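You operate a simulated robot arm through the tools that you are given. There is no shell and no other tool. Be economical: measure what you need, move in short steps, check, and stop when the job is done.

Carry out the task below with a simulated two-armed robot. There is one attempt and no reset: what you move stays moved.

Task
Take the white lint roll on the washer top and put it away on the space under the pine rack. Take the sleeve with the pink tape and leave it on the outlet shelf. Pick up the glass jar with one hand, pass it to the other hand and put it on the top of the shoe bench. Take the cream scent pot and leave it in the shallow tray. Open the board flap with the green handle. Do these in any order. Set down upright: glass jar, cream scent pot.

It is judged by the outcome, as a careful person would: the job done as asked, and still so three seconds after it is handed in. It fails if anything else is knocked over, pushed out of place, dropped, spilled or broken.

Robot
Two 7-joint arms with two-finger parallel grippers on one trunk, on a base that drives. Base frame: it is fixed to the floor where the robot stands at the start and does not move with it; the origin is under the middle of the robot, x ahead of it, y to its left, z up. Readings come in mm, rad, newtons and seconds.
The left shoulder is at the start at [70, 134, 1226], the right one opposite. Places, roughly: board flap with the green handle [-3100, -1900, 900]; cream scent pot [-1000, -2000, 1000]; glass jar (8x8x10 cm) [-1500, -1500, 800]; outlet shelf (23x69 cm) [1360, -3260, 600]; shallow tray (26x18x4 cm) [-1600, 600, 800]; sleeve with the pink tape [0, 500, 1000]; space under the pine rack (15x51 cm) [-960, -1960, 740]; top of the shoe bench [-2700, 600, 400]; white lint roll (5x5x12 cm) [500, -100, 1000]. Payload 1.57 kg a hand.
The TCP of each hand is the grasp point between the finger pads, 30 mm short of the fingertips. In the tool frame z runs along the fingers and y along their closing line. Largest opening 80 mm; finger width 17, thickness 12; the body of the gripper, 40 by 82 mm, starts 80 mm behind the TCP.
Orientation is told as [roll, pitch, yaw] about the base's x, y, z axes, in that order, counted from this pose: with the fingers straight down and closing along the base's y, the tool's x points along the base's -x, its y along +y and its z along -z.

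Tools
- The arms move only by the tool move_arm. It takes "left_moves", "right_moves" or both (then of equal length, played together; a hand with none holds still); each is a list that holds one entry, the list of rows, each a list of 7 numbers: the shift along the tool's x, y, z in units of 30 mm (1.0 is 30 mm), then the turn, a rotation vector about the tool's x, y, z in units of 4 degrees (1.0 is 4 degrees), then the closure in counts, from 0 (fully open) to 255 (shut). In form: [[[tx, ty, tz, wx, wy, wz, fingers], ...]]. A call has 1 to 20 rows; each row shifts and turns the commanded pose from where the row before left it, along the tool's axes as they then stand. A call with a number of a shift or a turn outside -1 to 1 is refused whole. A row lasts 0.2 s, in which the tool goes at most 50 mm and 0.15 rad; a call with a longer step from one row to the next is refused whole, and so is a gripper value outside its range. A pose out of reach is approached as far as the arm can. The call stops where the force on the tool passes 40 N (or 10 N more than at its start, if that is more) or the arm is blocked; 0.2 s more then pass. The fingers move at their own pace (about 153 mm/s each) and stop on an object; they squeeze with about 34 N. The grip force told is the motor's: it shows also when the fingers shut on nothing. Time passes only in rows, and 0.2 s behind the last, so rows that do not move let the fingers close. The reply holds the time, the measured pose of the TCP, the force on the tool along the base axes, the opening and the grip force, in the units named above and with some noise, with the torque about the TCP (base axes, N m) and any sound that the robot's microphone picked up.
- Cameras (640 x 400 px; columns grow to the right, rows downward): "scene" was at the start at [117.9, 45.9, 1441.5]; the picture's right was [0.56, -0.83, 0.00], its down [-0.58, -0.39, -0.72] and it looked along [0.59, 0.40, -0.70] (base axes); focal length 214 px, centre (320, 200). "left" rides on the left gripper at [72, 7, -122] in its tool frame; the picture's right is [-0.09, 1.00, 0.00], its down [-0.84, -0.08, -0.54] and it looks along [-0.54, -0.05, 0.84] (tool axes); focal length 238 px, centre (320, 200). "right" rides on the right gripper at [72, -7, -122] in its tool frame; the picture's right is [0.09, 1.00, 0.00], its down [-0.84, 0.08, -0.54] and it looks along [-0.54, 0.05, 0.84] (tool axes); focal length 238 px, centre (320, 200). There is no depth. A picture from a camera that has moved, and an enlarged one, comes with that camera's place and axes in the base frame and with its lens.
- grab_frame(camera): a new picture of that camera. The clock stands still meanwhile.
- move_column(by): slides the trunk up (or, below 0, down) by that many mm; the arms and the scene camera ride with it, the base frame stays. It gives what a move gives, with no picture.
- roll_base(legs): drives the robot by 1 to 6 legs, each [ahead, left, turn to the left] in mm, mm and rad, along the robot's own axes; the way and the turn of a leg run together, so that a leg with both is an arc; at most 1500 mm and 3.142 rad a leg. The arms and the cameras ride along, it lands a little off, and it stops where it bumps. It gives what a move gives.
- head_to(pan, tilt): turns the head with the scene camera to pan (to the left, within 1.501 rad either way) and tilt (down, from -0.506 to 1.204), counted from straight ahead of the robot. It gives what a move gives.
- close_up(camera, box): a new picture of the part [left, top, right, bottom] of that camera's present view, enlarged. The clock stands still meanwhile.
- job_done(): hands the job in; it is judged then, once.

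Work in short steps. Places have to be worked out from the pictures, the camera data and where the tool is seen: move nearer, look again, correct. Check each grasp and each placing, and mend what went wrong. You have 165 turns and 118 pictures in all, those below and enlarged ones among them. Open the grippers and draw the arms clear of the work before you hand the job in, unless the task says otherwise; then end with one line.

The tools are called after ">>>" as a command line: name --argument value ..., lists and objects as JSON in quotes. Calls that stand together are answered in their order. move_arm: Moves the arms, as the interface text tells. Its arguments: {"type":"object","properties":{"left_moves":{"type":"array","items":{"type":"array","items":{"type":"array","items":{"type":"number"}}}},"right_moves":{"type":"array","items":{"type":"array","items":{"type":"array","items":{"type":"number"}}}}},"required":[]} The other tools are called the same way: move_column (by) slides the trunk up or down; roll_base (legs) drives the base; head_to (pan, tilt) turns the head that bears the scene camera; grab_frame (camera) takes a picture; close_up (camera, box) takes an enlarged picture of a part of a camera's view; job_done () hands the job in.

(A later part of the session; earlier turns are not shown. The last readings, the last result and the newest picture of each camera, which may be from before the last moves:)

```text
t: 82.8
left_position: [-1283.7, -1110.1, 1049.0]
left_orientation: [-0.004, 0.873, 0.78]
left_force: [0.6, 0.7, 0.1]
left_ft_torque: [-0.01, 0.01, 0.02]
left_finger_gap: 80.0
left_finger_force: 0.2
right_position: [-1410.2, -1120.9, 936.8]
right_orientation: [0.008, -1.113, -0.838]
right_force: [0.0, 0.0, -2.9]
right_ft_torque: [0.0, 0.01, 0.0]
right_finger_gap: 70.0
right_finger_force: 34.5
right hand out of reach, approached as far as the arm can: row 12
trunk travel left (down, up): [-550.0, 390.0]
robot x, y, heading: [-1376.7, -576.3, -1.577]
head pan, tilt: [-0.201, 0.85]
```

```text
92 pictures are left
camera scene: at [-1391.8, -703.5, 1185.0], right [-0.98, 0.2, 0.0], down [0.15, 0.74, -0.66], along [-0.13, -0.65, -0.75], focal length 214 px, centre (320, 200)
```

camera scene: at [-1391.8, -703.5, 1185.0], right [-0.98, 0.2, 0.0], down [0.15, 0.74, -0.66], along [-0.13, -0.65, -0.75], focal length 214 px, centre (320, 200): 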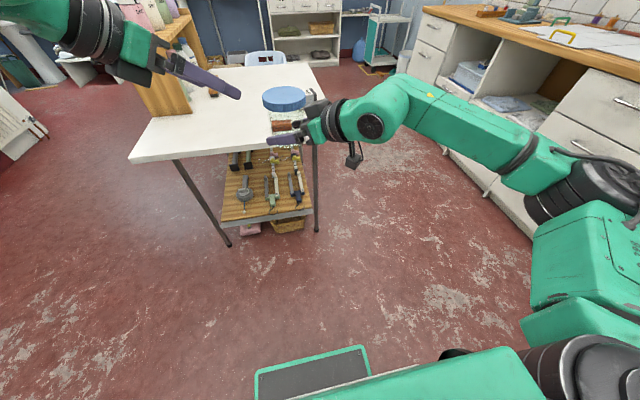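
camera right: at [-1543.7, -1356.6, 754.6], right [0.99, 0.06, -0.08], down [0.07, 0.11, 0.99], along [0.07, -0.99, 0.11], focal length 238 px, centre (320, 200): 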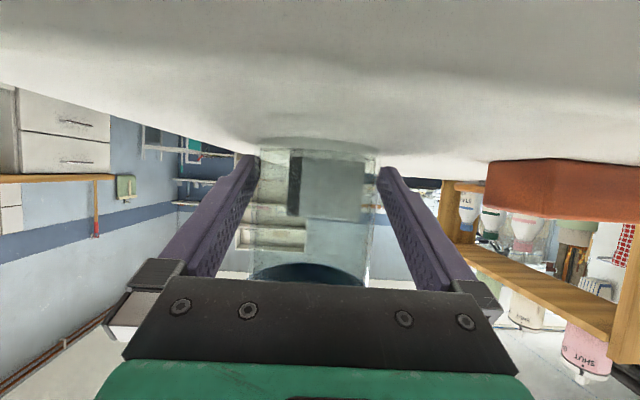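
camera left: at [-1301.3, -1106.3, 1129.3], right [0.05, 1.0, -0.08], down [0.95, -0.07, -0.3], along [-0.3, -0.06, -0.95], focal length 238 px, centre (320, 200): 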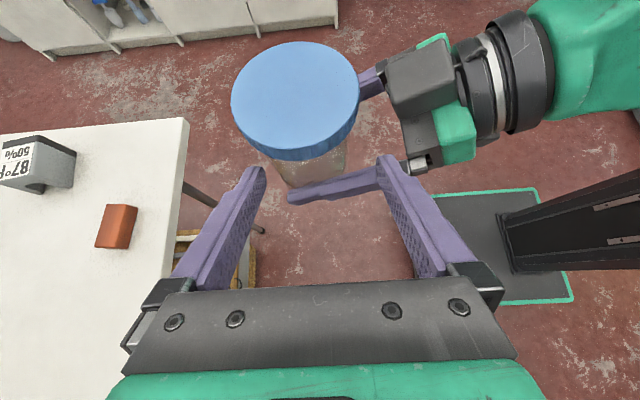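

Both rotations worked. I shift the left hand sideways 79 mm to line up with the jar, then look.

>>> move_arm --left_moves '[[[-0.08, 0.66, 0, 0, 0, 0, 0], [-0.08, 0.66, 0, 0, 0, 0, 0], [-0.08, 0.66, 0, 0, 0, 0, 0], [-0.08, 0.66, 0, 0, 0, 0, 0]]]'

>>> grab_frame --camera "left"

```text
t: 83.8
left_position: [-1302.9, -1049.9, 1040.1]
left_orientation: [-0.001, 0.876, 0.777]
left_force: [-0.4, -0.5, -0.1]
left_ft_torque: [0.01, -0.01, 0.04]
left_finger_gap: 80.1
left_finger_force: 0.0
left hand out of reach, approached as far as the arm can: row 2, 3, 4
right_position: [-1408.6, -1121.0, 936.8]
right_orientation: [0.004, -1.111, -0.836]
right_force: [0.1, 0.2, -1.9]
right_ft_torque: [-0.03, 0.01, -0.03]
right_finger_gap: 70.3
right_finger_force: 34.2
trunk travel left (down, up): [-550.0, 390.0]
robot x, y, heading: [-1373.9, -579.0, -1.57]
head pan, tilt: [-0.201, 0.85]
```

```text
91 pictures are left
camera left: at [-1274.6, -1011.3, 1175.2], right [-0.66, 0.75, -0.07], down [0.73, 0.61, -0.3], along [-0.18, -0.25, -0.95], focal length 238 px, centre (320, 200)
```

left: 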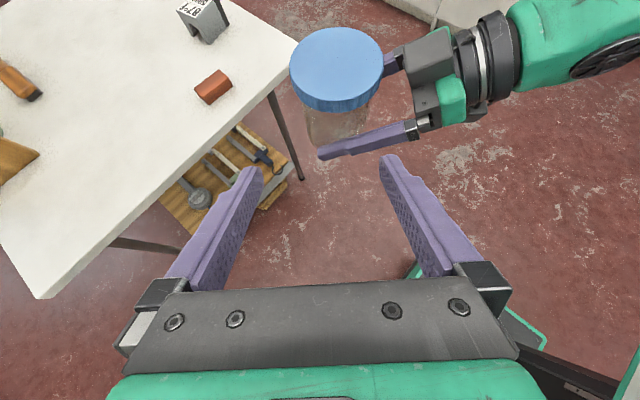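

The left hand reaches its limit here, so I move the jar 31 mm toward its line instead. Then I advance the left hand by about half the distance.

>>> move_arm --right_moves '[[[-0.15, 0.385, 0.31, 0, 0, 0, 255], [-0.15, 0.385, 0.31, 0, 0, 0, 255], [0, 0, 0, 0, 0, 0, 255], [0, 0, 0, 0, 0, 0, 255], [0, 0, 0, 0, 0, 0, 255]]]' --left_moves '[[[0, 0, 0, 0, 0, 0, 0], [0, 0, 0, 0, 0, 0, 0], [0, 0, 0.7, 0, 0, 0, 0], [0, 0, 0.7, 0, 0, 0, 0], [0, 0, 0.7, 0, 0, 0, 0]]]'

>>> grab_frame --camera "left"

```text
t: 85.0
left_position: [-1300.3, -1084.5, 1001.1]
left_orientation: [0.002, 0.874, 0.779]
left_force: [-0.2, -1.3, 0.3]
left_ft_torque: [-0.01, 0.0, -0.04]
left_finger_gap: 80.3
left_finger_force: 0.0
left hand out of reach, approached as far as the arm can: row 3, 4, 5
right_position: [-1377.6, -1122.1, 937.1]
right_orientation: [0.009, -1.11, -0.839]
right_force: [0.8, 0.1, -2.6]
right_ft_torque: [0.05, -0.01, 0.0]
right_finger_gap: 70.0
right_finger_force: 33.9
trunk travel left (down, up): [-550.0, 390.0]
robot x, y, heading: [-1374.4, -576.3, -1.566]
head pan, tilt: [-0.201, 0.85]
```

```text
90 pictures are left
camera left: at [-1272.9, -1046.9, 1135.6], right [-0.66, 0.75, -0.07], down [0.73, 0.61, -0.29], along [-0.18, -0.24, -0.95], focal length 238 px, centre (320, 200)
```

left: 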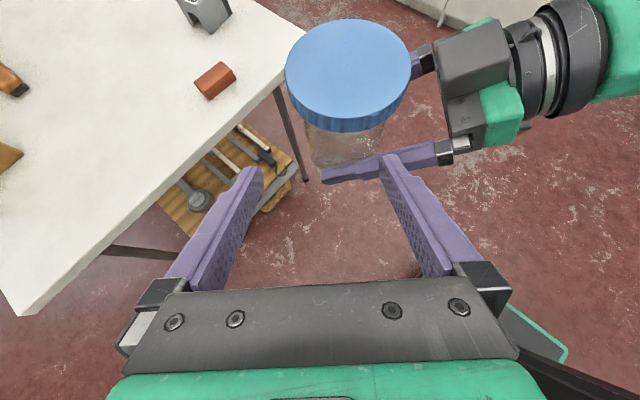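

The left hand can't pass x≈-1300 in this pose, so I bring the jar to it. First the jar goes onto the left hand's approach line.

>>> move_arm --right_moves '[[[0, 0.2, 0.48, 0, 0, 0, 255], [0, 0.2, 0.48, 0, 0, 0, 255]]]'

>>> grab_frame --camera "left"

```text
t: 85.6
left_position: [-1301.1, -1084.3, 1001.4]
left_orientation: [0.002, 0.876, 0.78]
left_force: [-0.4, -0.1, -0.5]
left_ft_torque: [-0.03, -0.04, -0.03]
left_finger_gap: 79.9
left_finger_force: 0.0
right_position: [-1351.7, -1133.0, 923.0]
right_orientation: [0.007, -1.108, -0.837]
right_force: [-1.5, -0.1, -1.5]
right_ft_torque: [0.02, -0.01, 0.01]
right_finger_gap: 70.0
right_finger_force: 33.7
trunk travel left (down, up): [-550.0, 390.0]
robot x, y, heading: [-1375.0, -573.4, -1.573]
head pan, tilt: [-0.201, 0.85]
```

```text
89 pictures are left
camera left: at [-1272.5, -1046.6, 1135.8], right [-0.66, 0.75, -0.07], down [0.73, 0.61, -0.3], along [-0.18, -0.24, -0.95], focal length 238 px, centre (320, 200)
```

left: 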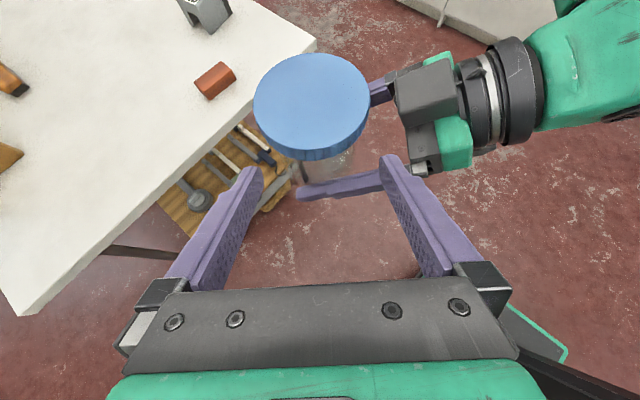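

The jar is laterally centred for the left hand. I bring it about 60% of the way along the approach and check.

>>> move_arm --right_moves '[[[-0.355, 0.424, -0.2, 0, 0, 0, 255], [-0.355, 0.424, -0.2, 0, 0, 0, 255], [-0.355, 0.424, -0.2, 0, 0, 0, 255]]]'

>>> grab_frame --camera "left"

```text
t: 86.4
left_position: [-1300.7, -1083.7, 1000.7]
left_orientation: [0.002, 0.876, 0.778]
left_force: [0.4, -0.8, 0.5]
left_ft_torque: [0.01, 0.02, 0.04]
left_finger_gap: 79.8
left_finger_force: 0.1
right_position: [-1323.9, -1103.7, 962.0]
right_orientation: [0.006, -1.112, -0.835]
right_force: [0.1, 0.1, -2.2]
right_ft_torque: [0.01, 0.02, -0.01]
right_finger_gap: 70.1
right_finger_force: 33.8
trunk travel left (down, up): [-550.0, 390.0]
robot x, y, heading: [-1375.0, -572.8, -1.573]
head pan, tilt: [-0.201, 0.85]
```

```text
88 pictures are left
camera left: at [-1272.4, -1045.9, 1136.2], right [-0.66, 0.75, -0.07], down [0.73, 0.61, -0.3], along [-0.18, -0.24, -0.95], focal length 238 px, centre (320, 200)
```

left: 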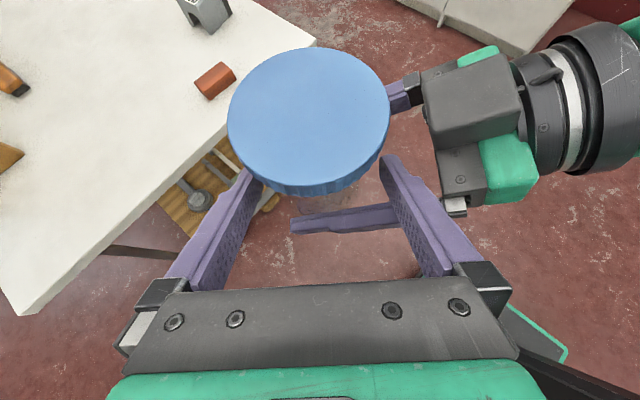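

The jar is still centred, with 25 mm left to go. I finish the approach and close the left hand.

>>> move_arm --right_moves '[[[-0.3, 0.4, -0.173, 0, 0, 0, 255], [-0.3, 0.4, -0.173, 0, 0, 0, 255]]]'

>>> grab_frame --camera "left"

>>> close_up --camera "scene" --box '[160, 20, 360, 170]'

```text
t: 87.0
left_position: [-1301.4, -1084.0, 1002.6]
left_orientation: [0.002, 0.878, 0.779]
left_force: [-1.0, -2.2, 5.7]
left_ft_torque: [0.39, 0.11, 0.06]
left_finger_gap: 78.5
left_finger_force: 0.0
right_position: [-1307.3, -1084.7, 981.6]
right_orientation: [0.005, -1.11, -0.834]
right_force: [0.4, 3.2, -7.6]
right_ft_torque: [-0.44, -0.06, -0.01]
right_finger_gap: 70.0
right_finger_force: 34.0
trunk travel left (down, up): [-550.0, 390.0]
robot x, y, heading: [-1372.7, -575.2, -1.571]
head pan, tilt: [-0.201, 0.85]
```

```text
87 pictures are left
camera left: at [-1272.4, -1045.9, 1136.7], right [-0.66, 0.75, -0.07], down [0.73, 0.61, -0.3], along [-0.18, -0.25, -0.95], focal length 238 px, centre (320, 200)
```

left: 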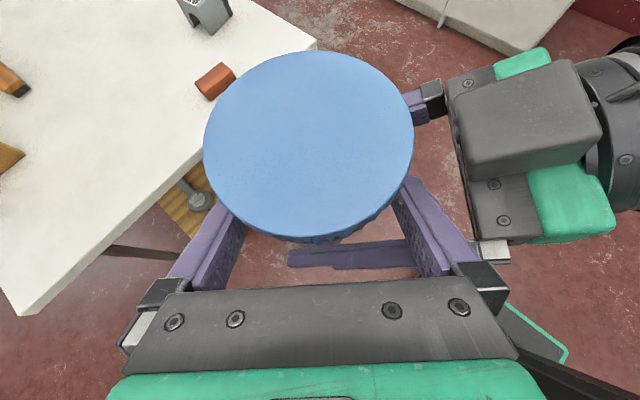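

```text
2.67 times, centred on (260, 95) of scene
camera zoom: at [-1390.4, -704.0, 1185.0], right [-0.98, 0.2, 0.0], down [0.15, 0.74, -0.66], along [-0.13, -0.65, -0.75], focal length 572 px, centre (480, 480)
```

zoom: 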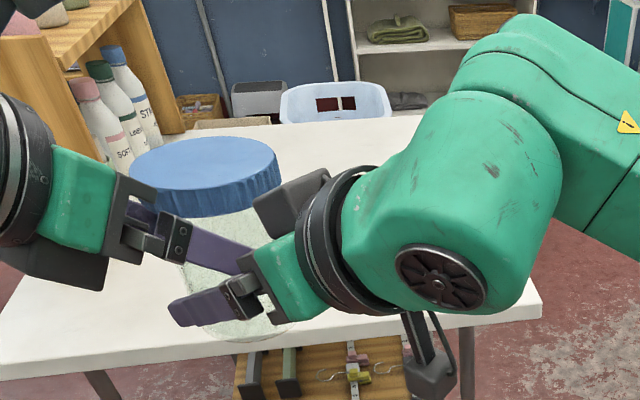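

Only a slight 6 N contact shows, and closing moves the left fingers inward, away from the right knuckle. I close the left hand.

>>> move_arm --left_moves '[[[0, 0, 0, 0, 0, 0, 255], [0, 0, 0, 0, 0, 0, 255], [0, 0, 0, 0, 0, 0, 255]]]'

```text
t: 87.8
left_position: [-1300.7, -1083.8, 1002.1]
left_orientation: [0.0, 0.876, 0.777]
left_force: [10.9, -19.0, 0.4]
left_ft_torque: [-0.34, -0.3, -0.09]
left_finger_gap: 73.1
left_finger_force: 33.9
right_position: [-1307.5, -1084.4, 980.2]
right_orientation: [0.007, -1.11, -0.836]
right_force: [-10.1, 17.8, -2.9]
right_ft_torque: [-0.02, 0.09, 0.23]
right_finger_gap: 70.3
right_finger_force: 34.2
trunk travel left (down, up): [-550.0, 390.0]
robot x, y, heading: [-1373.9, -574.7, -1.568]
head pan, tilt: [-0.201, 0.85]
```

The left hand grips the jar, so I open the right hand and check that the left holds.

>>> move_arm --right_moves '[[[0, 0, 0, 0, 0, 0, 128], [0, 0, 0, 0, 0, 0, 0], [0, 0, 0, 0, 0, 0, 0]]]'

>>> grab_frame --camera "left"

```text
t: 88.6
left_position: [-1301.9, -1085.0, 1000.6]
left_orientation: [0.002, 0.874, 0.778]
left_force: [-0.1, 0.7, -0.1]
left_ft_torque: [0.0, -0.02, 0.01]
left_finger_gap: 73.1
left_finger_force: 34.2
right_position: [-1307.7, -1086.3, 981.7]
right_orientation: [0.007, -1.112, -0.836]
right_force: [0.5, -0.3, 0.8]
right_ft_torque: [-0.02, 0.04, -0.01]
right_finger_gap: 80.1
right_finger_force: 0.0
trunk travel left (down, up): [-550.0, 390.0]
robot x, y, heading: [-1375.3, -572.7, -1.573]
head pan, tilt: [-0.201, 0.85]
```

```text
85 pictures are left
camera left: at [-1273.1, -1046.0, 1135.6], right [-0.66, 0.75, -0.07], down [0.73, 0.61, -0.29], along [-0.18, -0.24, -0.95], focal length 238 px, centre (320, 200)
```

left: 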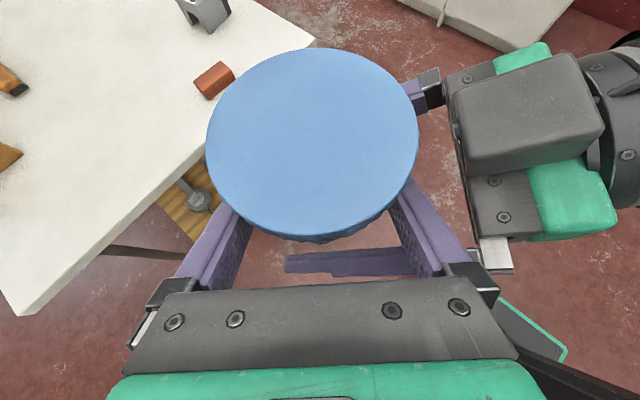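

The left grip holds at 73.1 mm. I retract the right hand straight back along its fingers.

>>> move_arm --right_moves '[[[0, 0, -0.6, 0, 0, 0, 0], [0, 0, -0.8, 0, 0, 0, 0], [0, 0, -0.8, 0, 0, 0, 0], [0, 0, -0.8, 0, 0, 0, 0], [0, 0, -0.8, 0, 0, 0, 0]]]'

>>> grab_frame --camera "right"

```text
t: 89.8
left_position: [-1302.4, -1082.3, 1002.4]
left_orientation: [0.0, 0.874, 0.777]
left_force: [0.8, 0.1, 0.9]
left_ft_torque: [0.01, 0.02, 0.01]
left_finger_gap: 73.2
left_finger_force: 33.8
right_position: [-1378.5, -1011.7, 1034.5]
right_orientation: [0.006, -1.11, -0.836]
right_force: [-0.4, -0.5, 0.1]
right_ft_torque: [0.03, 0.01, 0.03]
right_finger_gap: 80.0
right_finger_force: 0.1
trunk travel left (down, up): [-550.0, 390.0]
robot x, y, heading: [-1373.1, -580.7, -1.573]
head pan, tilt: [-0.201, 0.85]
```

```text
84 pictures are left
camera right: at [-1477.6, -911.9, 1023.3], right [0.71, 0.7, -0.08], down [-0.02, 0.14, 0.99], along [0.71, -0.7, 0.11], focal length 238 px, centre (320, 200)
```

right: 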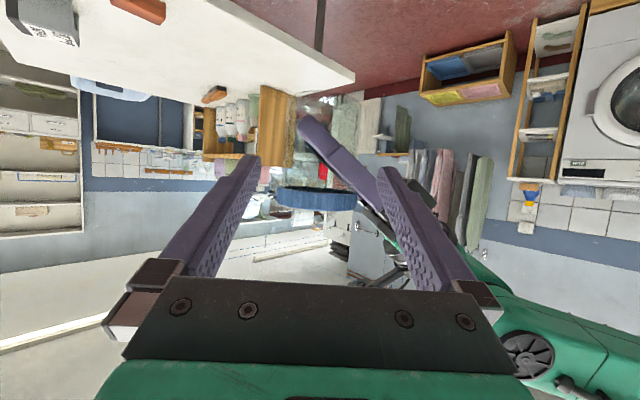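

The handover is done and the left hand holds the jar. I move the right hand away and bring it back to pointing straight down, then raise the trunk so the jar clears the rack.

>>> move_arm --right_moves '[[[0, 0, -1, 0, 0, 0, 0], [0, 0, -1, 0, 0, 0, 0], [0, 0, -1, 0, 0, 0, 0], [0, 0, 0, 0, 1, 0, 0], [0, 0, 0, 0, 1, 0, 0], [0, 0, 0, 0, 1, 0, 0], [0, 0, 0, 0, 1, 0, 0], [0, 0, 0, 0, 1, 0, 0], [0, 0, 0, 0, 1, 0, 0], [0, 0, 0, 0, 1, 0, 0], [0, 0, 0, 0, 1, 0, 0], [0, 0, 0, 0, 1, 0, 0], [0, 0, 0, 0, 1, 0, 0], [0, 0, 0, 0, 1, 0, 0], [0, 0, 0, 0, 1, 0, 0], [0, 0, 0, 0, 1, 0, 0], [0, 0, 0, 0, 1, 0, 0], [0, 0, 0, 0, 1, 0, 0], [0, 0, 0, 0, 0.9, 0, 0]]]'

>>> move_arm --right_moves '[[[0, 0, 0, 0, 0, 1, 0], [0, 0, 0, 0, 0, 1, 0], [0, 0, 0, 0, 0, 1, 0], [0, 0, 0, 0, 0, 1, 0], [0, 0, 0, 0, 0, 1, 0], [0, 0, 0, 0, 0, 1, 0], [0, 0, 0, 0, 0, 1, 0], [0, 0, 0, 0, 0, 1, 0], [0, 0, 0, 0, 0, 1, 0], [0, 0, 0, 0, 0, 1, 0], [0, 0, 0, 0, 0, 0.5, 0]]]'

>>> move_column --by 320

```text
t: 93.8
left_position: [-1301.3, -1083.6, 1001.2]
left_orientation: [0.001, 0.877, 0.78]
left_force: [0.8, -0.4, 0.0]
left_ft_torque: [0.02, -0.02, -0.03]
left_finger_gap: 73.1
left_finger_force: 34.0
right_position: [-1430.2, -953.3, 1072.2]
right_orientation: [0.002, 0.0, -0.833]
right_force: [0.8, -0.3, -0.2]
right_ft_torque: [-0.02, 0.01, -0.04]
right_finger_gap: 79.9
right_finger_force: 0.0
trunk travel left (down, up): [-550.0, 390.0]
robot x, y, heading: [-1375.4, -575.8, -1.571]
head pan, tilt: [-0.201, 0.85]
```

```text
t: 96.2
left_position: [-1301.3, -1084.6, 1001.6]
left_orientation: [0.003, 0.876, 0.777]
left_force: [-0.2, -0.2, -0.6]
left_ft_torque: [0.04, -0.01, 0.01]
left_finger_gap: 73.3
left_finger_force: 34.1
right_position: [-1430.3, -953.2, 1072.7]
right_orientation: [0.004, 0.001, -1.566]
right_force: [-1.2, 0.2, 1.0]
right_ft_torque: [-0.01, -0.04, 0.0]
right_finger_gap: 79.8
right_finger_force: 0.1
trunk travel left (down, up): [-550.0, 390.0]
robot x, y, heading: [-1374.1, -573.1, -1.574]
head pan, tilt: [-0.201, 0.85]
```

```text
t: 99.4
left_position: [-1301.9, -1085.0, 1322.0]
left_orientation: [0.001, 0.875, 0.777]
left_force: [-0.7, 0.8, -2.6]
left_ft_torque: [0.01, 0.0, 0.01]
left_finger_gap: 73.3
left_finger_force: 34.1
right_position: [-1430.9, -952.9, 1392.9]
right_orientation: [0.004, 0.002, -1.564]
right_force: [0.3, 0.4, -0.2]
right_ft_torque: [0.0, 0.04, 0.02]
right_finger_gap: 80.2
right_finger_force: 0.0
trunk travel left (down, up): [-870.0, 70.0]
robot x, y, heading: [-1373.6, -577.0, -1.568]
head pan, tilt: [-0.201, 0.85]
```

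The jar rides high now. I drive around the table corner to the rack's front, keeping wide, and then approach.

>>> roll_base --legs '[[0, 1130, 0], [1405, 0, 0], [0, 0, -1.57], [200, 0, 0]]'

>>> head_to --pan -0.1 --tilt 0.8

>>> grab_frame --camera "scene"

>>> grab_frame --camera "right"

```text
t: 116.8
left_position: [-949.4, -2042.0, 1323.2]
left_orientation: [-0.004, 0.876, -0.807]
left_force: [0.3, -1.1, -2.3]
left_ft_torque: [-0.02, -0.02, 0.0]
left_finger_gap: 73.3
left_finger_force: 33.9
right_position: [-817.4, -1914.6, 1394.5]
right_orientation: [0.004, -0.004, 3.14]
right_force: [-0.1, 0.4, -0.2]
right_ft_torque: [0.01, 0.04, 0.0]
right_finger_gap: 80.1
right_finger_force: 0.1
trunk travel left (down, up): [-870.0, 70.0]
robot x, y, heading: [-447.1, -1976.0, 3.136]
head pan, tilt: [-0.201, 0.85]
```

```text
t: 117.4
left_position: [-953.8, -2042.3, 1323.2]
left_orientation: [0.001, 0.877, -0.806]
left_force: [0.5, -0.3, -2.0]
left_ft_torque: [0.0, -0.04, 0.01]
left_finger_gap: 73.1
left_finger_force: 34.0
right_position: [-820.5, -1914.5, 1395.0]
right_orientation: [0.003, -0.001, 3.14]
right_force: [-0.1, -0.3, -0.5]
right_ft_torque: [-0.01, 0.01, 0.0]
right_finger_gap: 79.9
right_finger_force: 0.2
trunk travel left (down, up): [-870.0, 70.0]
robot x, y, heading: [-448.4, -1976.1, 3.134]
head pan, tilt: [-0.099, 0.799]
```

```text
83 pictures are left
camera scene: at [-575.3, -1965.0, 1509.2], right [0.11, 0.99, 0.0], down [0.71, -0.08, -0.7], along [-0.69, 0.08, -0.72], focal length 214 px, centre (320, 200)
```

scene: 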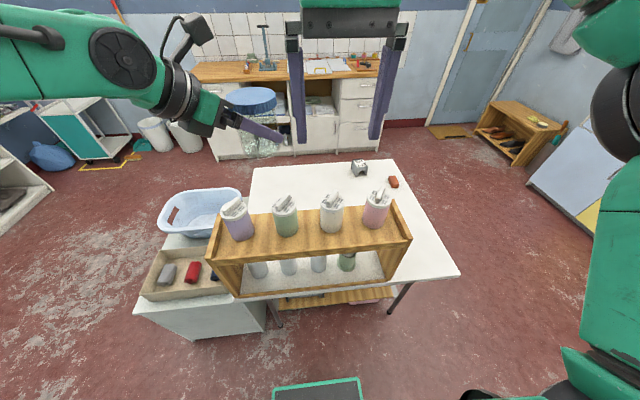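

```text
82 pictures are left
camera right: at [-747.4, -1907.9, 1514.0], right [0.09, -1.0, 0.0], down [-0.84, -0.07, 0.54], along [-0.54, -0.05, -0.84], focal length 238 px, centre (320, 200)
```

right: 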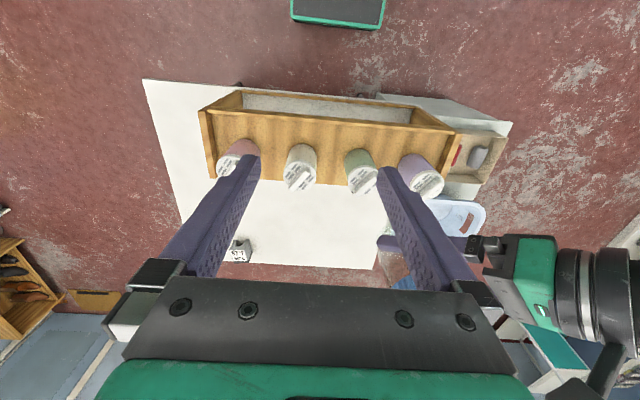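

The pots are visible and the cream one is third from the left in the scene view. I zoom in for its exact place and shape.

>>> close_up --camera "right" --box '[200, 110, 440, 220]'

>>> close_up --camera "scene" --box '[220, 170, 420, 290]'

```text
2.67 times, centred on (320, 165) of right
camera zoom: at [-747.4, -1907.9, 1514.0], right [0.09, -1.0, 0.0], down [-0.84, -0.07, 0.54], along [-0.54, -0.05, -0.84], focal length 636 px, centre (320, 293)
```

zoom: 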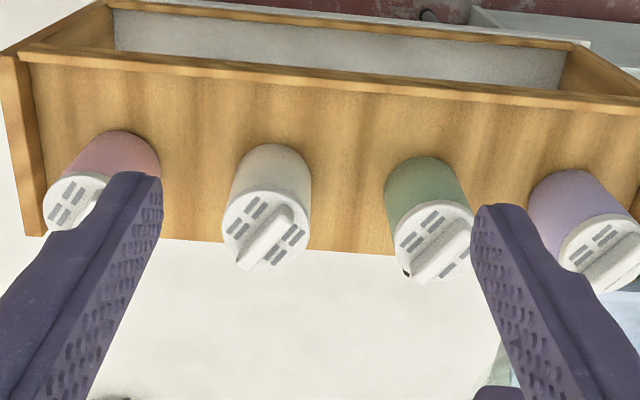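

```text
3.20 times, centred on (320, 230) of scene
camera zoom: at [-575.3, -1965.0, 1509.2], right [0.11, 0.99, 0.0], down [0.71, -0.08, -0.7], along [-0.69, 0.08, -0.72], focal length 686 px, centre (320, 104)
```

zoom: 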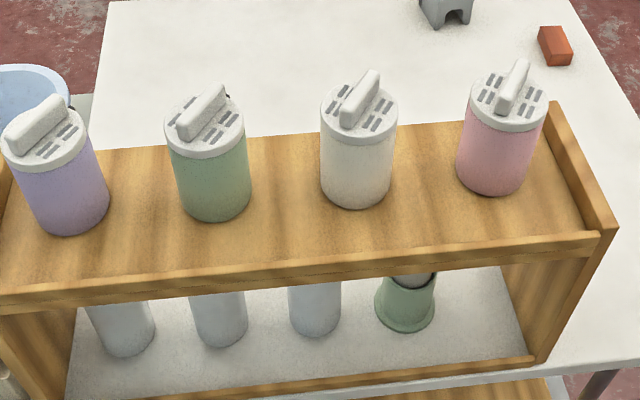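

Triangulation puts the cream pot lid at about (-957,-1889,1103), diameter about 63. I move the right hand above it and take a look.

>>> move_arm --right_moves '[[[-0.76, -0.14, 0.2, 0, 0, 0, 0], [-0.76, -0.14, 0.2, 0, 0, 0, 0], [-0.76, -0.14, 0.2, 0, 0, 0, 0], [-0.76, -0.14, 0.2, 0, 0, 0, 0], [-0.76, -0.14, 0.2, 0, 0, 0, 0], [-0.75, -0.15, 0.2, 0, 0, 0, 0], [0, 0, 1, 0, 0, 0, 0], [0, 0, 1, 0, 0, 0, 0], [0, 0, 1, 0, 0, 0, 0], [0, 0, 1, 0, 0, 0, 0], [0, 0, 1, 0, 0, 0, 0], [0, 0, 0.6, 0, 0, 0, 0]]]'

>>> grab_frame --camera "right"

```text
t: 120.0
left_position: [-956.2, -2041.8, 1321.5]
left_orientation: [0.001, 0.875, -0.803]
left_force: [0.7, 0.1, -2.4]
left_ft_torque: [0.0, 0.0, 0.02]
left_finger_gap: 72.8
left_finger_force: 34.2
right_position: [-957.2, -1888.6, 1188.1]
right_orientation: [0.005, -0.001, 3.138]
right_force: [0.4, -0.5, 0.1]
right_ft_torque: [-0.01, 0.03, 0.01]
right_finger_gap: 79.9
right_finger_force: 0.1
trunk travel left (down, up): [-870.0, 70.0]
robot x, y, heading: [-447.1, -1976.5, 3.137]
head pan, tilt: [-0.099, 0.799]
```

```text
79 pictures are left
camera right: at [-885.1, -1881.9, 1310.0], right [0.09, -1.0, 0.0], down [-0.84, -0.07, 0.54], along [-0.54, -0.05, -0.84], focal length 238 px, centre (320, 200)
```

right: 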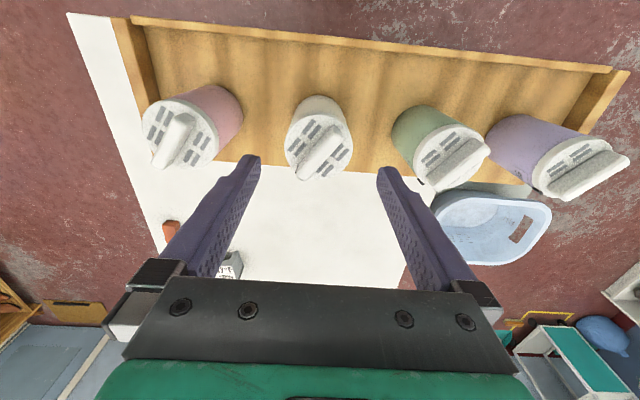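

It is exactly aligned, so I descend 128 mm and close.

>>> move_arm --right_moves '[[[0, 0, 0.85, 0, 0, 0, 0], [0, 0, 0.85, 0, 0, 0, 0], [0, 0, 0.85, 0, 0, 0, 0], [0, 0, 0.85, 0, 0, 0, 0], [0, 0, 0.85, 0, 0, 0, 0], [0, 0, 0, 0, 0, 0, 255], [0, 0, 0, 0, 0, 0, 255], [0, 0, 0, 0, 0, 0, 255]]]'

>>> move_arm --right_moves '[[[0, 0, -0.8, 0, 0, 0, 255], [0, 0, -1, 0, 0, 0, 255], [0, 0, -1, 0, 0, 0, 255], [0, 0, -1, 0, 0, 0, 255], [0, 0, -1, 0, 0, 0, 255], [0, 0, -1, 0, 0, 0, 255]]]'

>>> grab_frame --camera "right"

```text
t: 121.8
left_position: [-954.9, -2042.1, 1321.9]
left_orientation: [0.002, 0.875, -0.802]
left_force: [0.6, 0.2, -2.2]
left_ft_torque: [-0.02, 0.0, 0.01]
left_finger_gap: 72.9
left_finger_force: 34.2
right_position: [-958.7, -1888.0, 1060.7]
right_orientation: [0.002, 0.0, 3.138]
right_force: [-0.6, 0.6, 1.6]
right_ft_torque: [-0.07, 0.08, -0.04]
right_finger_gap: 63.9
right_finger_force: 33.8
trunk travel left (down, up): [-870.0, 70.0]
robot x, y, heading: [-445.9, -1975.9, 3.128]
head pan, tilt: [-0.099, 0.799]
```

```text
t: 123.2
left_position: [-952.8, -2043.5, 1322.3]
left_orientation: [0.003, 0.877, -0.803]
left_force: [-0.8, -0.7, -2.7]
left_ft_torque: [-0.05, 0.0, -0.02]
left_finger_gap: 72.9
left_finger_force: 34.6
right_position: [-959.2, -1888.5, 1234.9]
right_orientation: [0.002, 0.001, 3.14]
right_force: [-0.4, -0.1, -1.2]
right_ft_torque: [-0.02, -0.02, 0.06]
right_finger_gap: 63.6
right_finger_force: 33.7
trunk travel left (down, up): [-870.0, 70.0]
robot x, y, heading: [-447.3, -1973.5, 3.131]
head pan, tilt: [-0.099, 0.799]
```

```text
78 pictures are left
camera right: at [-886.9, -1882.1, 1356.5], right [0.09, -1.0, 0.0], down [-0.84, -0.07, 0.54], along [-0.54, -0.05, -0.84], focal length 238 px, centre (320, 200)
```

right: 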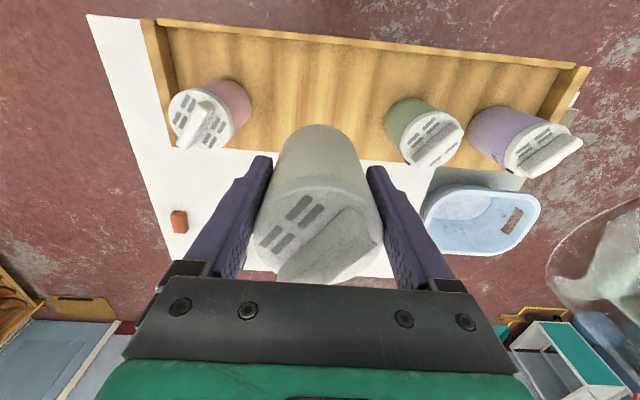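

The pot is held. I back out and drive to the counter with the tray, stopping short to look.

>>> roll_base --legs '[[-300, 0, 0], [0, -1500, 0], [1450, 0, 0], [0, 0, -1.57]]'

>>> head_to --pan 0.0 --tilt 0.6

>>> grab_frame --camera "scene"

```text
t: 142.9
left_position: [-1657.6, 38.4, 1321.2]
left_orientation: [0.003, 0.874, -2.399]
left_force: [0.3, 0.5, -2.0]
left_ft_torque: [-0.04, 0.0, 0.02]
left_finger_gap: 73.0
left_finger_force: 34.5
right_position: [-1503.2, 40.0, 1234.9]
right_orientation: [0.004, 0.0, 1.542]
right_force: [-0.6, -0.3, -0.3]
right_ft_torque: [-0.02, 0.02, 0.0]
right_finger_gap: 62.8
right_finger_force: 34.1
trunk travel left (down, up): [-870.0, 70.0]
robot x, y, heading: [-1603.4, -471.9, 1.529]
head pan, tilt: [-0.099, 0.799]
```

```text
t: 143.7
left_position: [-1656.1, 38.2, 1321.4]
left_orientation: [0.001, 0.873, -2.399]
left_force: [-0.2, 1.1, -1.8]
left_ft_torque: [0.02, 0.0, 0.01]
left_finger_gap: 73.2
left_finger_force: 33.8
right_position: [-1502.3, 39.0, 1234.7]
right_orientation: [0.002, 0.002, 1.542]
right_force: [-0.2, 0.1, -1.1]
right_ft_torque: [-0.02, -0.01, 0.0]
right_finger_gap: 62.7
right_finger_force: 34.3
trunk travel left (down, up): [-870.0, 70.0]
robot x, y, heading: [-1601.4, -472.1, 1.532]
head pan, tilt: [0.0, 0.6]
```

```text
77 pictures are left
camera scene: at [-1597.0, -332.9, 1525.8], right [1.0, -0.04, 0.0], down [-0.02, -0.57, -0.82], along [0.03, 0.82, -0.57], focal length 214 px, centre (320, 200)
```

scene: 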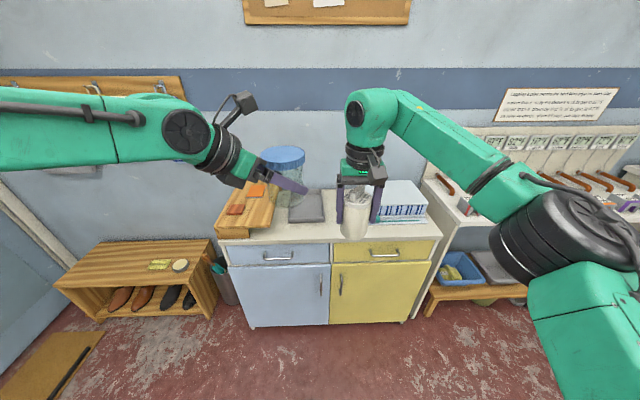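

The tray is at about (-1646,640), the counter front at y≈390, and the shoe bench is to the left. I move in so the right hand sits over the tray.

>>> roll_base --legs '[[0, 150, 0.04], [545, 0, 0]]'

>>> grab_frame --camera "scene"

>>> grab_frame --camera "right"

```text
t: 147.8
left_position: [-1834.1, 584.5, 1323.4]
left_orientation: [-0.001, 0.877, -2.359]
left_force: [1.3, 0.1, -1.7]
left_ft_torque: [-0.02, 0.03, 0.04]
left_finger_gap: 73.0
left_finger_force: 33.3
right_position: [-1678.3, 591.9, 1235.0]
right_orientation: [0.004, -0.001, 1.584]
right_force: [0.4, -0.8, -0.6]
right_ft_torque: [0.01, 0.01, 0.01]
right_finger_gap: 62.4
right_finger_force: 33.9
trunk travel left (down, up): [-870.0, 70.0]
robot x, y, heading: [-1758.2, 79.9, 1.58]
head pan, tilt: [0.0, 0.6]
```

```text
76 pictures are left
camera scene: at [-1758.1, 215.1, 1526.1], right [1.0, 0.01, 0.0], down [0.0, -0.56, -0.83], along [-0.01, 0.83, -0.56], focal length 214 px, centre (320, 200)
```

scene: 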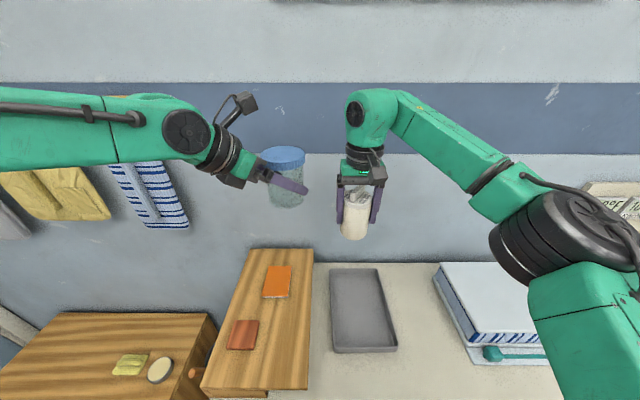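

```text
75 pictures are left
camera right: at [-1670.9, 519.4, 1356.6], right [-0.99, -0.11, 0.0], down [-0.09, 0.84, 0.54], along [-0.06, 0.54, -0.84], focal length 238 px, centre (320, 200)
```

right: 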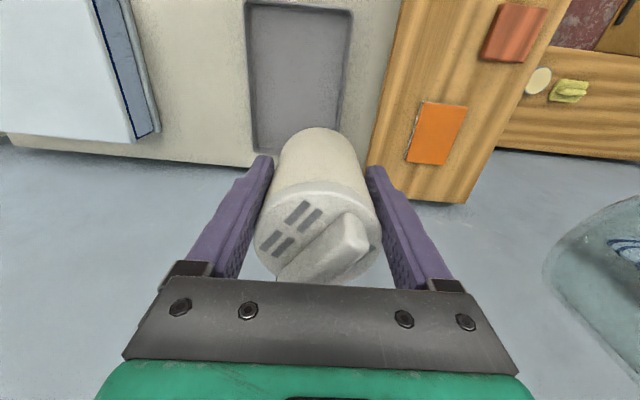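

The tray centre works out to about (-1644,562) with its surface around z 870–905. I align over it, descend 200 mm, and look again.

>>> move_arm --right_moves '[[[0.5, -0.57, 0, 0, 0, 0, 255], [0.5, -0.57, 0, 0, 0, 0, 255], [0, 0, 1, 0, 0, 0, 255], [0, 0, 1, 0, 0, 0, 255], [0, 0, 1, 0, 0, 0, 255], [0, 0, 1, 0, 0, 0, 255], [0, 0, 1, 0, 0, 0, 255], [0, 0, 1, 0, 0, 0, 255], [0, 0, 0.6, 0, 0, 0, 255]]]'

>>> grab_frame --camera "scene"

>>> grab_frame --camera "right"

```text
t: 149.8
left_position: [-1833.7, 586.0, 1320.8]
left_orientation: [0.001, 0.875, -2.359]
left_force: [0.0, -0.2, -2.2]
left_ft_torque: [0.0, 0.03, -0.01]
left_finger_gap: 72.8
left_finger_force: 33.6
right_position: [-1645.4, 563.6, 1036.8]
right_orientation: [0.004, 0.0, 1.584]
right_force: [-0.1, -0.3, -1.8]
right_ft_torque: [-0.01, 0.03, 0.0]
right_finger_gap: 62.6
right_finger_force: 34.2
trunk travel left (down, up): [-870.0, 70.0]
robot x, y, heading: [-1753.8, 76.9, 1.577]
head pan, tilt: [0.0, 0.6]
```

```text
74 pictures are left
camera scene: at [-1758.0, 217.4, 1525.8], right [1.0, 0.01, 0.0], down [0.0, -0.57, -0.82], along [-0.01, 0.82, -0.57], focal length 214 px, centre (320, 200)
```

scene: 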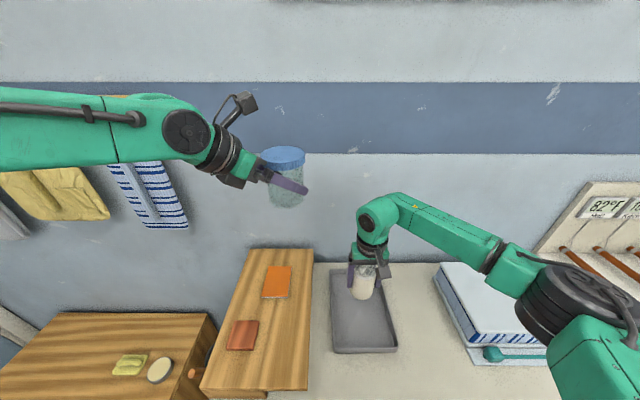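

```text
73 pictures are left
camera right: at [-1636.0, 492.0, 1157.8], right [-0.99, -0.11, 0.0], down [-0.09, 0.84, 0.54], along [-0.06, 0.54, -0.84], focal length 238 px, centre (320, 200)
```

right: 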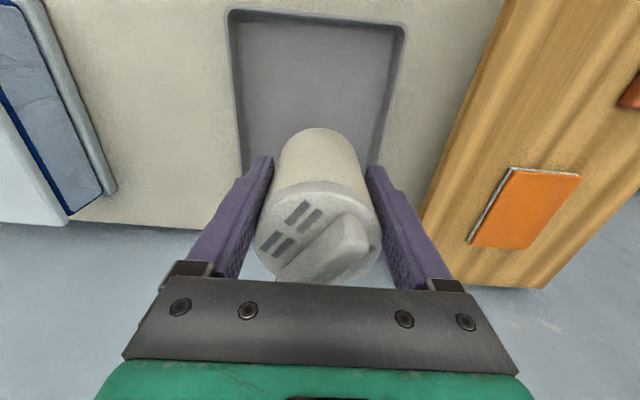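

Re-estimating, the tray rim is at z≈849, the floor near 815, and the centre at (-1637,600), so my position is inside it. I descend 150 mm, then in small steps.

>>> move_arm --right_moves '[[[-0.3, -0.2, 1, 0, 0, 0, 255], [-0.3, 0, 1, 0, 0, 0, 255], [0, 0, 1, 0, 0, 0, 255], [0, 0, 1, 0, 0, 0, 255], [0, 0, 1, 0, 0, 0, 255], [0, 0, 0.15, 0, 0, 0, 255], [0, 0, 0.15, 0, 0, 0, 255]]]'

>>> grab_frame --camera "right"

```text
t: 151.0
left_position: [-1832.5, 579.3, 1322.9]
left_orientation: [-0.001, 0.877, -2.359]
left_force: [0.3, 1.3, -2.1]
left_ft_torque: [0.0, -0.01, -0.02]
left_finger_gap: 73.1
left_finger_force: 33.8
right_position: [-1644.0, 584.8, 909.2]
right_orientation: [0.012, -0.012, 1.581]
right_force: [1.1, -4.5, 13.9]
right_ft_torque: [-0.29, -0.4, -0.09]
right_finger_gap: 61.2
right_finger_force: 34.3
trunk travel left (down, up): [-870.0, 70.0]
robot x, y, heading: [-1756.1, 78.6, 1.575]
head pan, tilt: [0.0, 0.6]
stopped in row 5 (right hand): the force on the tool passed its limit (the readings are from after the stop); the commanded pose is now the measured one
```

```text
72 pictures are left
camera right: at [-1633.4, 511.6, 1029.5], right [-0.99, -0.1, 0.01], down [-0.08, 0.83, 0.55], along [-0.07, 0.55, -0.83], focal length 238 px, centre (320, 200)
```

right: 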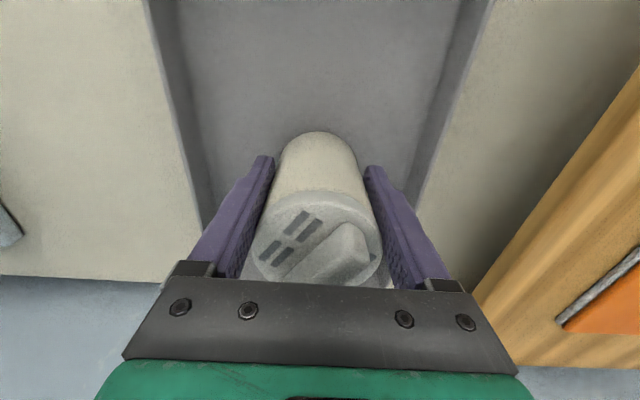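

Contact was made with the pot on the tray floor, still upright. I release and rise.

>>> move_arm --right_moves '[[[0, 0, 0, 0, 0, 0, 120], [0, 0, 0, 0, 0, 0, 0], [0, 0, 0, 0, 0, 0, 0], [0, 0, -0.5, 0, 0, 0, 0], [0, 0, -1, 0, 0, 0, 0], [0, 0, -1, 0, 0, 0, 0], [0, 0, -1, 0, 0, 0, 0], [0, 0, -1, 0, 0, 0, 0], [0, 0, -1, 0, 0, 0, 0], [0, 0, -1, 0, 0, 0, 0], [0, 0, -1, 0, 0, 0, 0]]]'

>>> grab_frame --camera "scene"

```text
t: 153.4
left_position: [-1833.6, 585.7, 1322.2]
left_orientation: [0.002, 0.875, -2.359]
left_force: [-0.6, 0.3, -3.2]
left_ft_torque: [-0.01, 0.01, 0.0]
left_finger_gap: 72.9
left_finger_force: 33.7
right_position: [-1640.3, 586.4, 1131.8]
right_orientation: [0.011, -0.009, 1.582]
right_force: [-0.3, 0.9, -0.4]
right_ft_torque: [0.0, -0.01, -0.04]
right_finger_gap: 80.1
right_finger_force: 0.1
trunk travel left (down, up): [-870.0, 70.0]
robot x, y, heading: [-1759.9, 77.1, 1.577]
head pan, tilt: [0.0, 0.6]
```

```text
71 pictures are left
camera scene: at [-1758.3, 216.7, 1525.9], right [1.0, 0.01, 0.0], down [0.0, -0.57, -0.82], along [-0.01, 0.82, -0.57], focal length 214 px, centre (320, 200)
```

scene: 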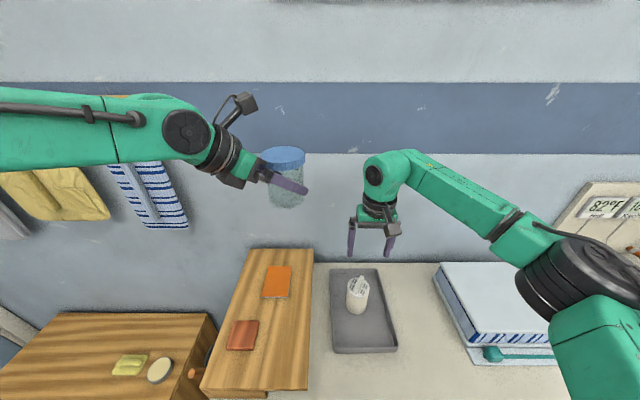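

The pot stands in the tray. Next is the shoe bench at about x -3060..-2310, y 430..760. I lift and tuck the right hand, then drive over to look.

>>> move_arm --right_moves '[[[0.5, -0.5, -0.9, 0, 0, 0, 0], [0.5, -0.5, -0.9, 0, 0, 0, 0], [0.5, -0.5, -0.9, 0, 0, 0, 0], [0.5, -0.5, -0.9, 0, 0, 0, 0], [0.5, -0.5, -0.9, 0, 0, 0, 0], [0.5, -0.5, -0.9, 0, 0, 0, 0], [0.5, -0.5, -0.9, 0, 0, 0, 0], [0.5, -0.5, -0.9, 0, 0, 0, 0], [0.5, -0.5, -0.9, 0, 0, 0, 0], [0.5, -0.5, -0.9, 0, 0, 0, 0]]]'

>>> roll_base --legs '[[-450, 0, 0], [0, 900, 0]]'

>>> head_to --pan 0.0 --tilt 0.75

>>> grab_frame --camera "scene"

```text
t: 155.6
left_position: [-1832.9, 583.9, 1322.7]
left_orientation: [0.0, 0.875, -2.357]
left_force: [0.2, -0.7, -2.2]
left_ft_torque: [-0.03, 0.03, 0.02]
left_finger_gap: 72.8
left_finger_force: 33.9
right_position: [-1487.2, 435.3, 1398.9]
right_orientation: [0.015, -0.01, 1.584]
right_force: [-0.1, -0.4, -0.8]
right_ft_torque: [0.01, -0.05, -0.03]
right_finger_gap: 80.1
right_finger_force: 0.1
right hand out of reach, approached as far as the arm can: row 10
trunk travel left (down, up): [-870.0, 70.0]
robot x, y, heading: [-1759.2, 80.5, 1.577]
head pan, tilt: [0.0, 0.6]
```

```text
t: 162.7
left_position: [-2730.5, 117.9, 1322.3]
left_orientation: [-0.001, 0.874, -2.357]
left_force: [-0.1, 0.5, -1.8]
left_ft_torque: [0.02, 0.02, -0.01]
left_finger_gap: 72.9
left_finger_force: 33.4
right_position: [-2384.2, -27.8, 1398.0]
right_orientation: [0.013, -0.009, 1.587]
right_force: [0.0, -0.4, 0.6]
right_ft_torque: [-0.01, 0.0, 0.0]
right_finger_gap: 80.0
right_finger_force: 0.0
trunk travel left (down, up): [-870.0, 70.0]
robot x, y, heading: [-2652.8, -385.9, 1.575]
head pan, tilt: [0.0, 0.6]
```

```text
t: 163.4
left_position: [-2731.5, 119.8, 1321.6]
left_orientation: [0.0, 0.875, -2.354]
left_force: [0.2, 0.1, -1.9]
left_ft_torque: [-0.01, 0.0, -0.03]
left_finger_gap: 73.2
left_finger_force: 33.7
right_position: [-2384.5, -27.1, 1398.3]
right_orientation: [0.012, -0.008, 1.584]
right_force: [0.1, -0.3, 0.1]
right_ft_torque: [0.03, -0.03, 0.01]
right_finger_gap: 79.9
right_finger_force: 0.0
trunk travel left (down, up): [-870.0, 70.0]
robot x, y, heading: [-2654.3, -381.7, 1.578]
head pan, tilt: [0.0, 0.75]
```

```text
70 pictures are left
camera scene: at [-2654.8, -253.9, 1513.0], right [1.0, 0.01, 0.0], down [0.01, -0.68, -0.73], along [-0.01, 0.73, -0.68], focal length 214 px, centre (320, 200)
```

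scene: 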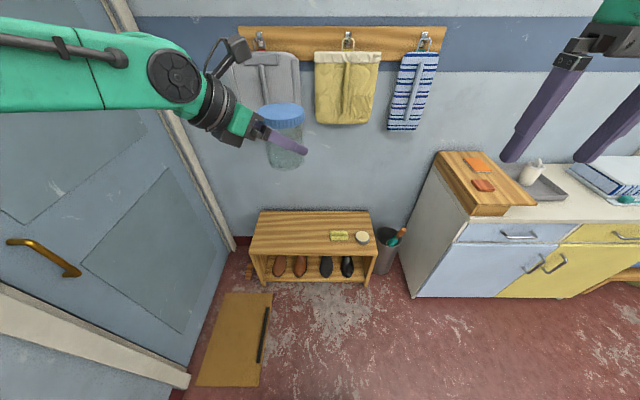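

The bench top is at z≈385, y 500–840, and free around x=-2740. I drive forward so the jar is over it, then lower the trunk most of the way.

>>> roll_base --legs '[[510, 0, 0]]'

>>> move_column --by -700

>>> grab_frame --camera "scene"

>>> grab_frame --camera "left"

```text
t: 166.3
left_position: [-2742.0, 622.4, 1321.8]
left_orientation: [0.001, 0.876, -2.35]
left_force: [0.7, -0.4, -2.1]
left_ft_torque: [-0.02, -0.01, 0.03]
left_finger_gap: 73.0
left_finger_force: 34.1
right_position: [-2393.2, 477.8, 1399.5]
right_orientation: [0.011, -0.011, 1.589]
right_force: [-0.2, -0.1, 0.0]
right_ft_torque: [0.03, -0.05, 0.03]
right_finger_gap: 80.0
right_finger_force: 0.2
trunk travel left (down, up): [-870.0, 70.0]
robot x, y, heading: [-2659.0, 121.3, 1.586]
head pan, tilt: [0.0, 0.75]
```

```text
refused: -700 is not a number from -400 to 400
```

```text
69 pictures are left
camera scene: at [-2662.3, 248.6, 1513.2], right [1.0, 0.02, 0.0], down [0.01, -0.68, -0.73], along [-0.01, 0.73, -0.68], focal length 214 px, centre (320, 200)
```

scene: 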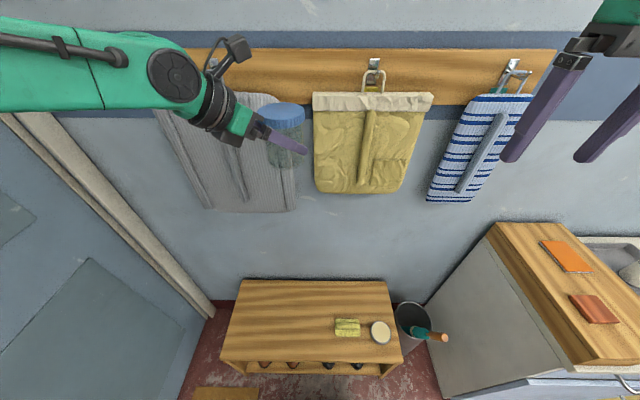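

```text
68 pictures are left
camera left: at [-2770.6, 583.9, 1456.7], right [0.67, -0.74, -0.07], down [-0.72, -0.62, -0.3], along [0.17, 0.25, -0.95], focal length 238 px, centre (320, 200)
```

left: 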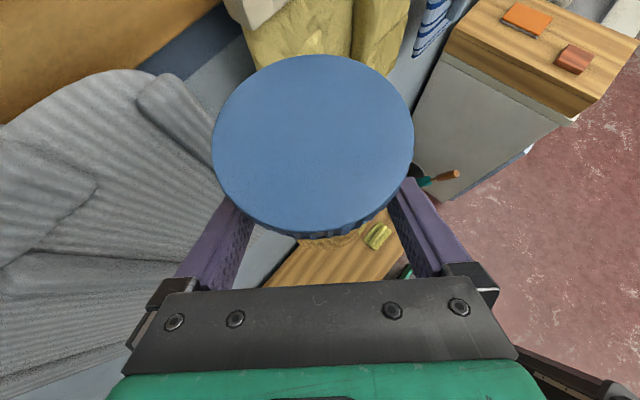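

The trunk command takes at most 400 at a time. The jar column is clear of the towels and bench items, so I lower it in two steps.

>>> move_column --by -400

>>> move_column --by -360

>>> grab_frame --camera "scene"

>>> grab_frame --camera "right"

```text
t: 170.2
left_position: [-2741.1, 625.1, 922.2]
left_orientation: [0.001, 0.874, -2.349]
left_force: [0.2, -0.5, -1.5]
left_ft_torque: [-0.04, -0.04, 0.02]
left_finger_gap: 73.2
left_finger_force: 33.6
right_position: [-2394.0, 479.4, 997.2]
right_orientation: [0.012, -0.01, 1.59]
right_force: [0.4, -0.4, 0.1]
right_ft_torque: [-0.02, 0.01, 0.03]
right_finger_gap: 80.0
right_finger_force: 0.1
trunk travel left (down, up): [-470.0, 470.0]
robot x, y, heading: [-2658.4, 117.8, 1.588]
head pan, tilt: [0.0, 0.75]
```

```text
t: 173.7
left_position: [-2741.9, 624.5, 560.2]
left_orientation: [0.001, 0.875, -2.349]
left_force: [-0.8, 0.2, -2.4]
left_ft_torque: [-0.03, 0.05, -0.01]
left_finger_gap: 72.8
left_finger_force: 34.0
right_position: [-2392.6, 479.2, 638.9]
right_orientation: [0.015, -0.009, 1.59]
right_force: [0.1, -0.4, -0.2]
right_ft_torque: [0.01, -0.04, -0.01]
right_finger_gap: 80.0
right_finger_force: 0.0
trunk travel left (down, up): [-110.0, 830.0]
robot x, y, heading: [-2658.0, 116.7, 1.581]
head pan, tilt: [0.0, 0.75]
```

```text
67 pictures are left
camera scene: at [-2662.3, 250.7, 753.0], right [1.0, 0.02, 0.0], down [0.01, -0.68, -0.73], along [-0.01, 0.73, -0.68], focal length 214 px, centre (320, 200)
```

scene: 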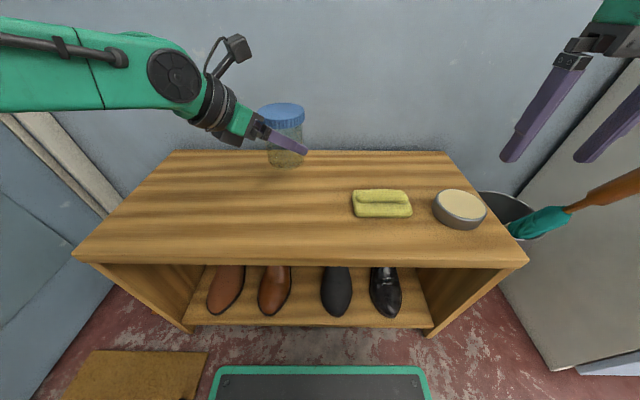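

```text
66 pictures are left
camera right: at [-2382.9, 405.9, 758.5], right [-0.99, -0.11, 0.01], down [-0.09, 0.83, 0.55], along [-0.07, 0.55, -0.83], focal length 238 px, centre (320, 200)
```

right: 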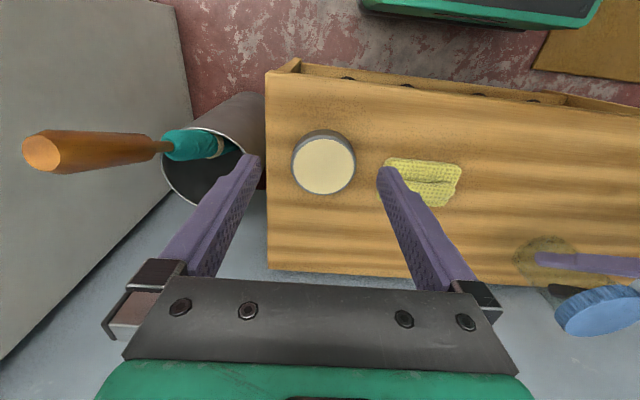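

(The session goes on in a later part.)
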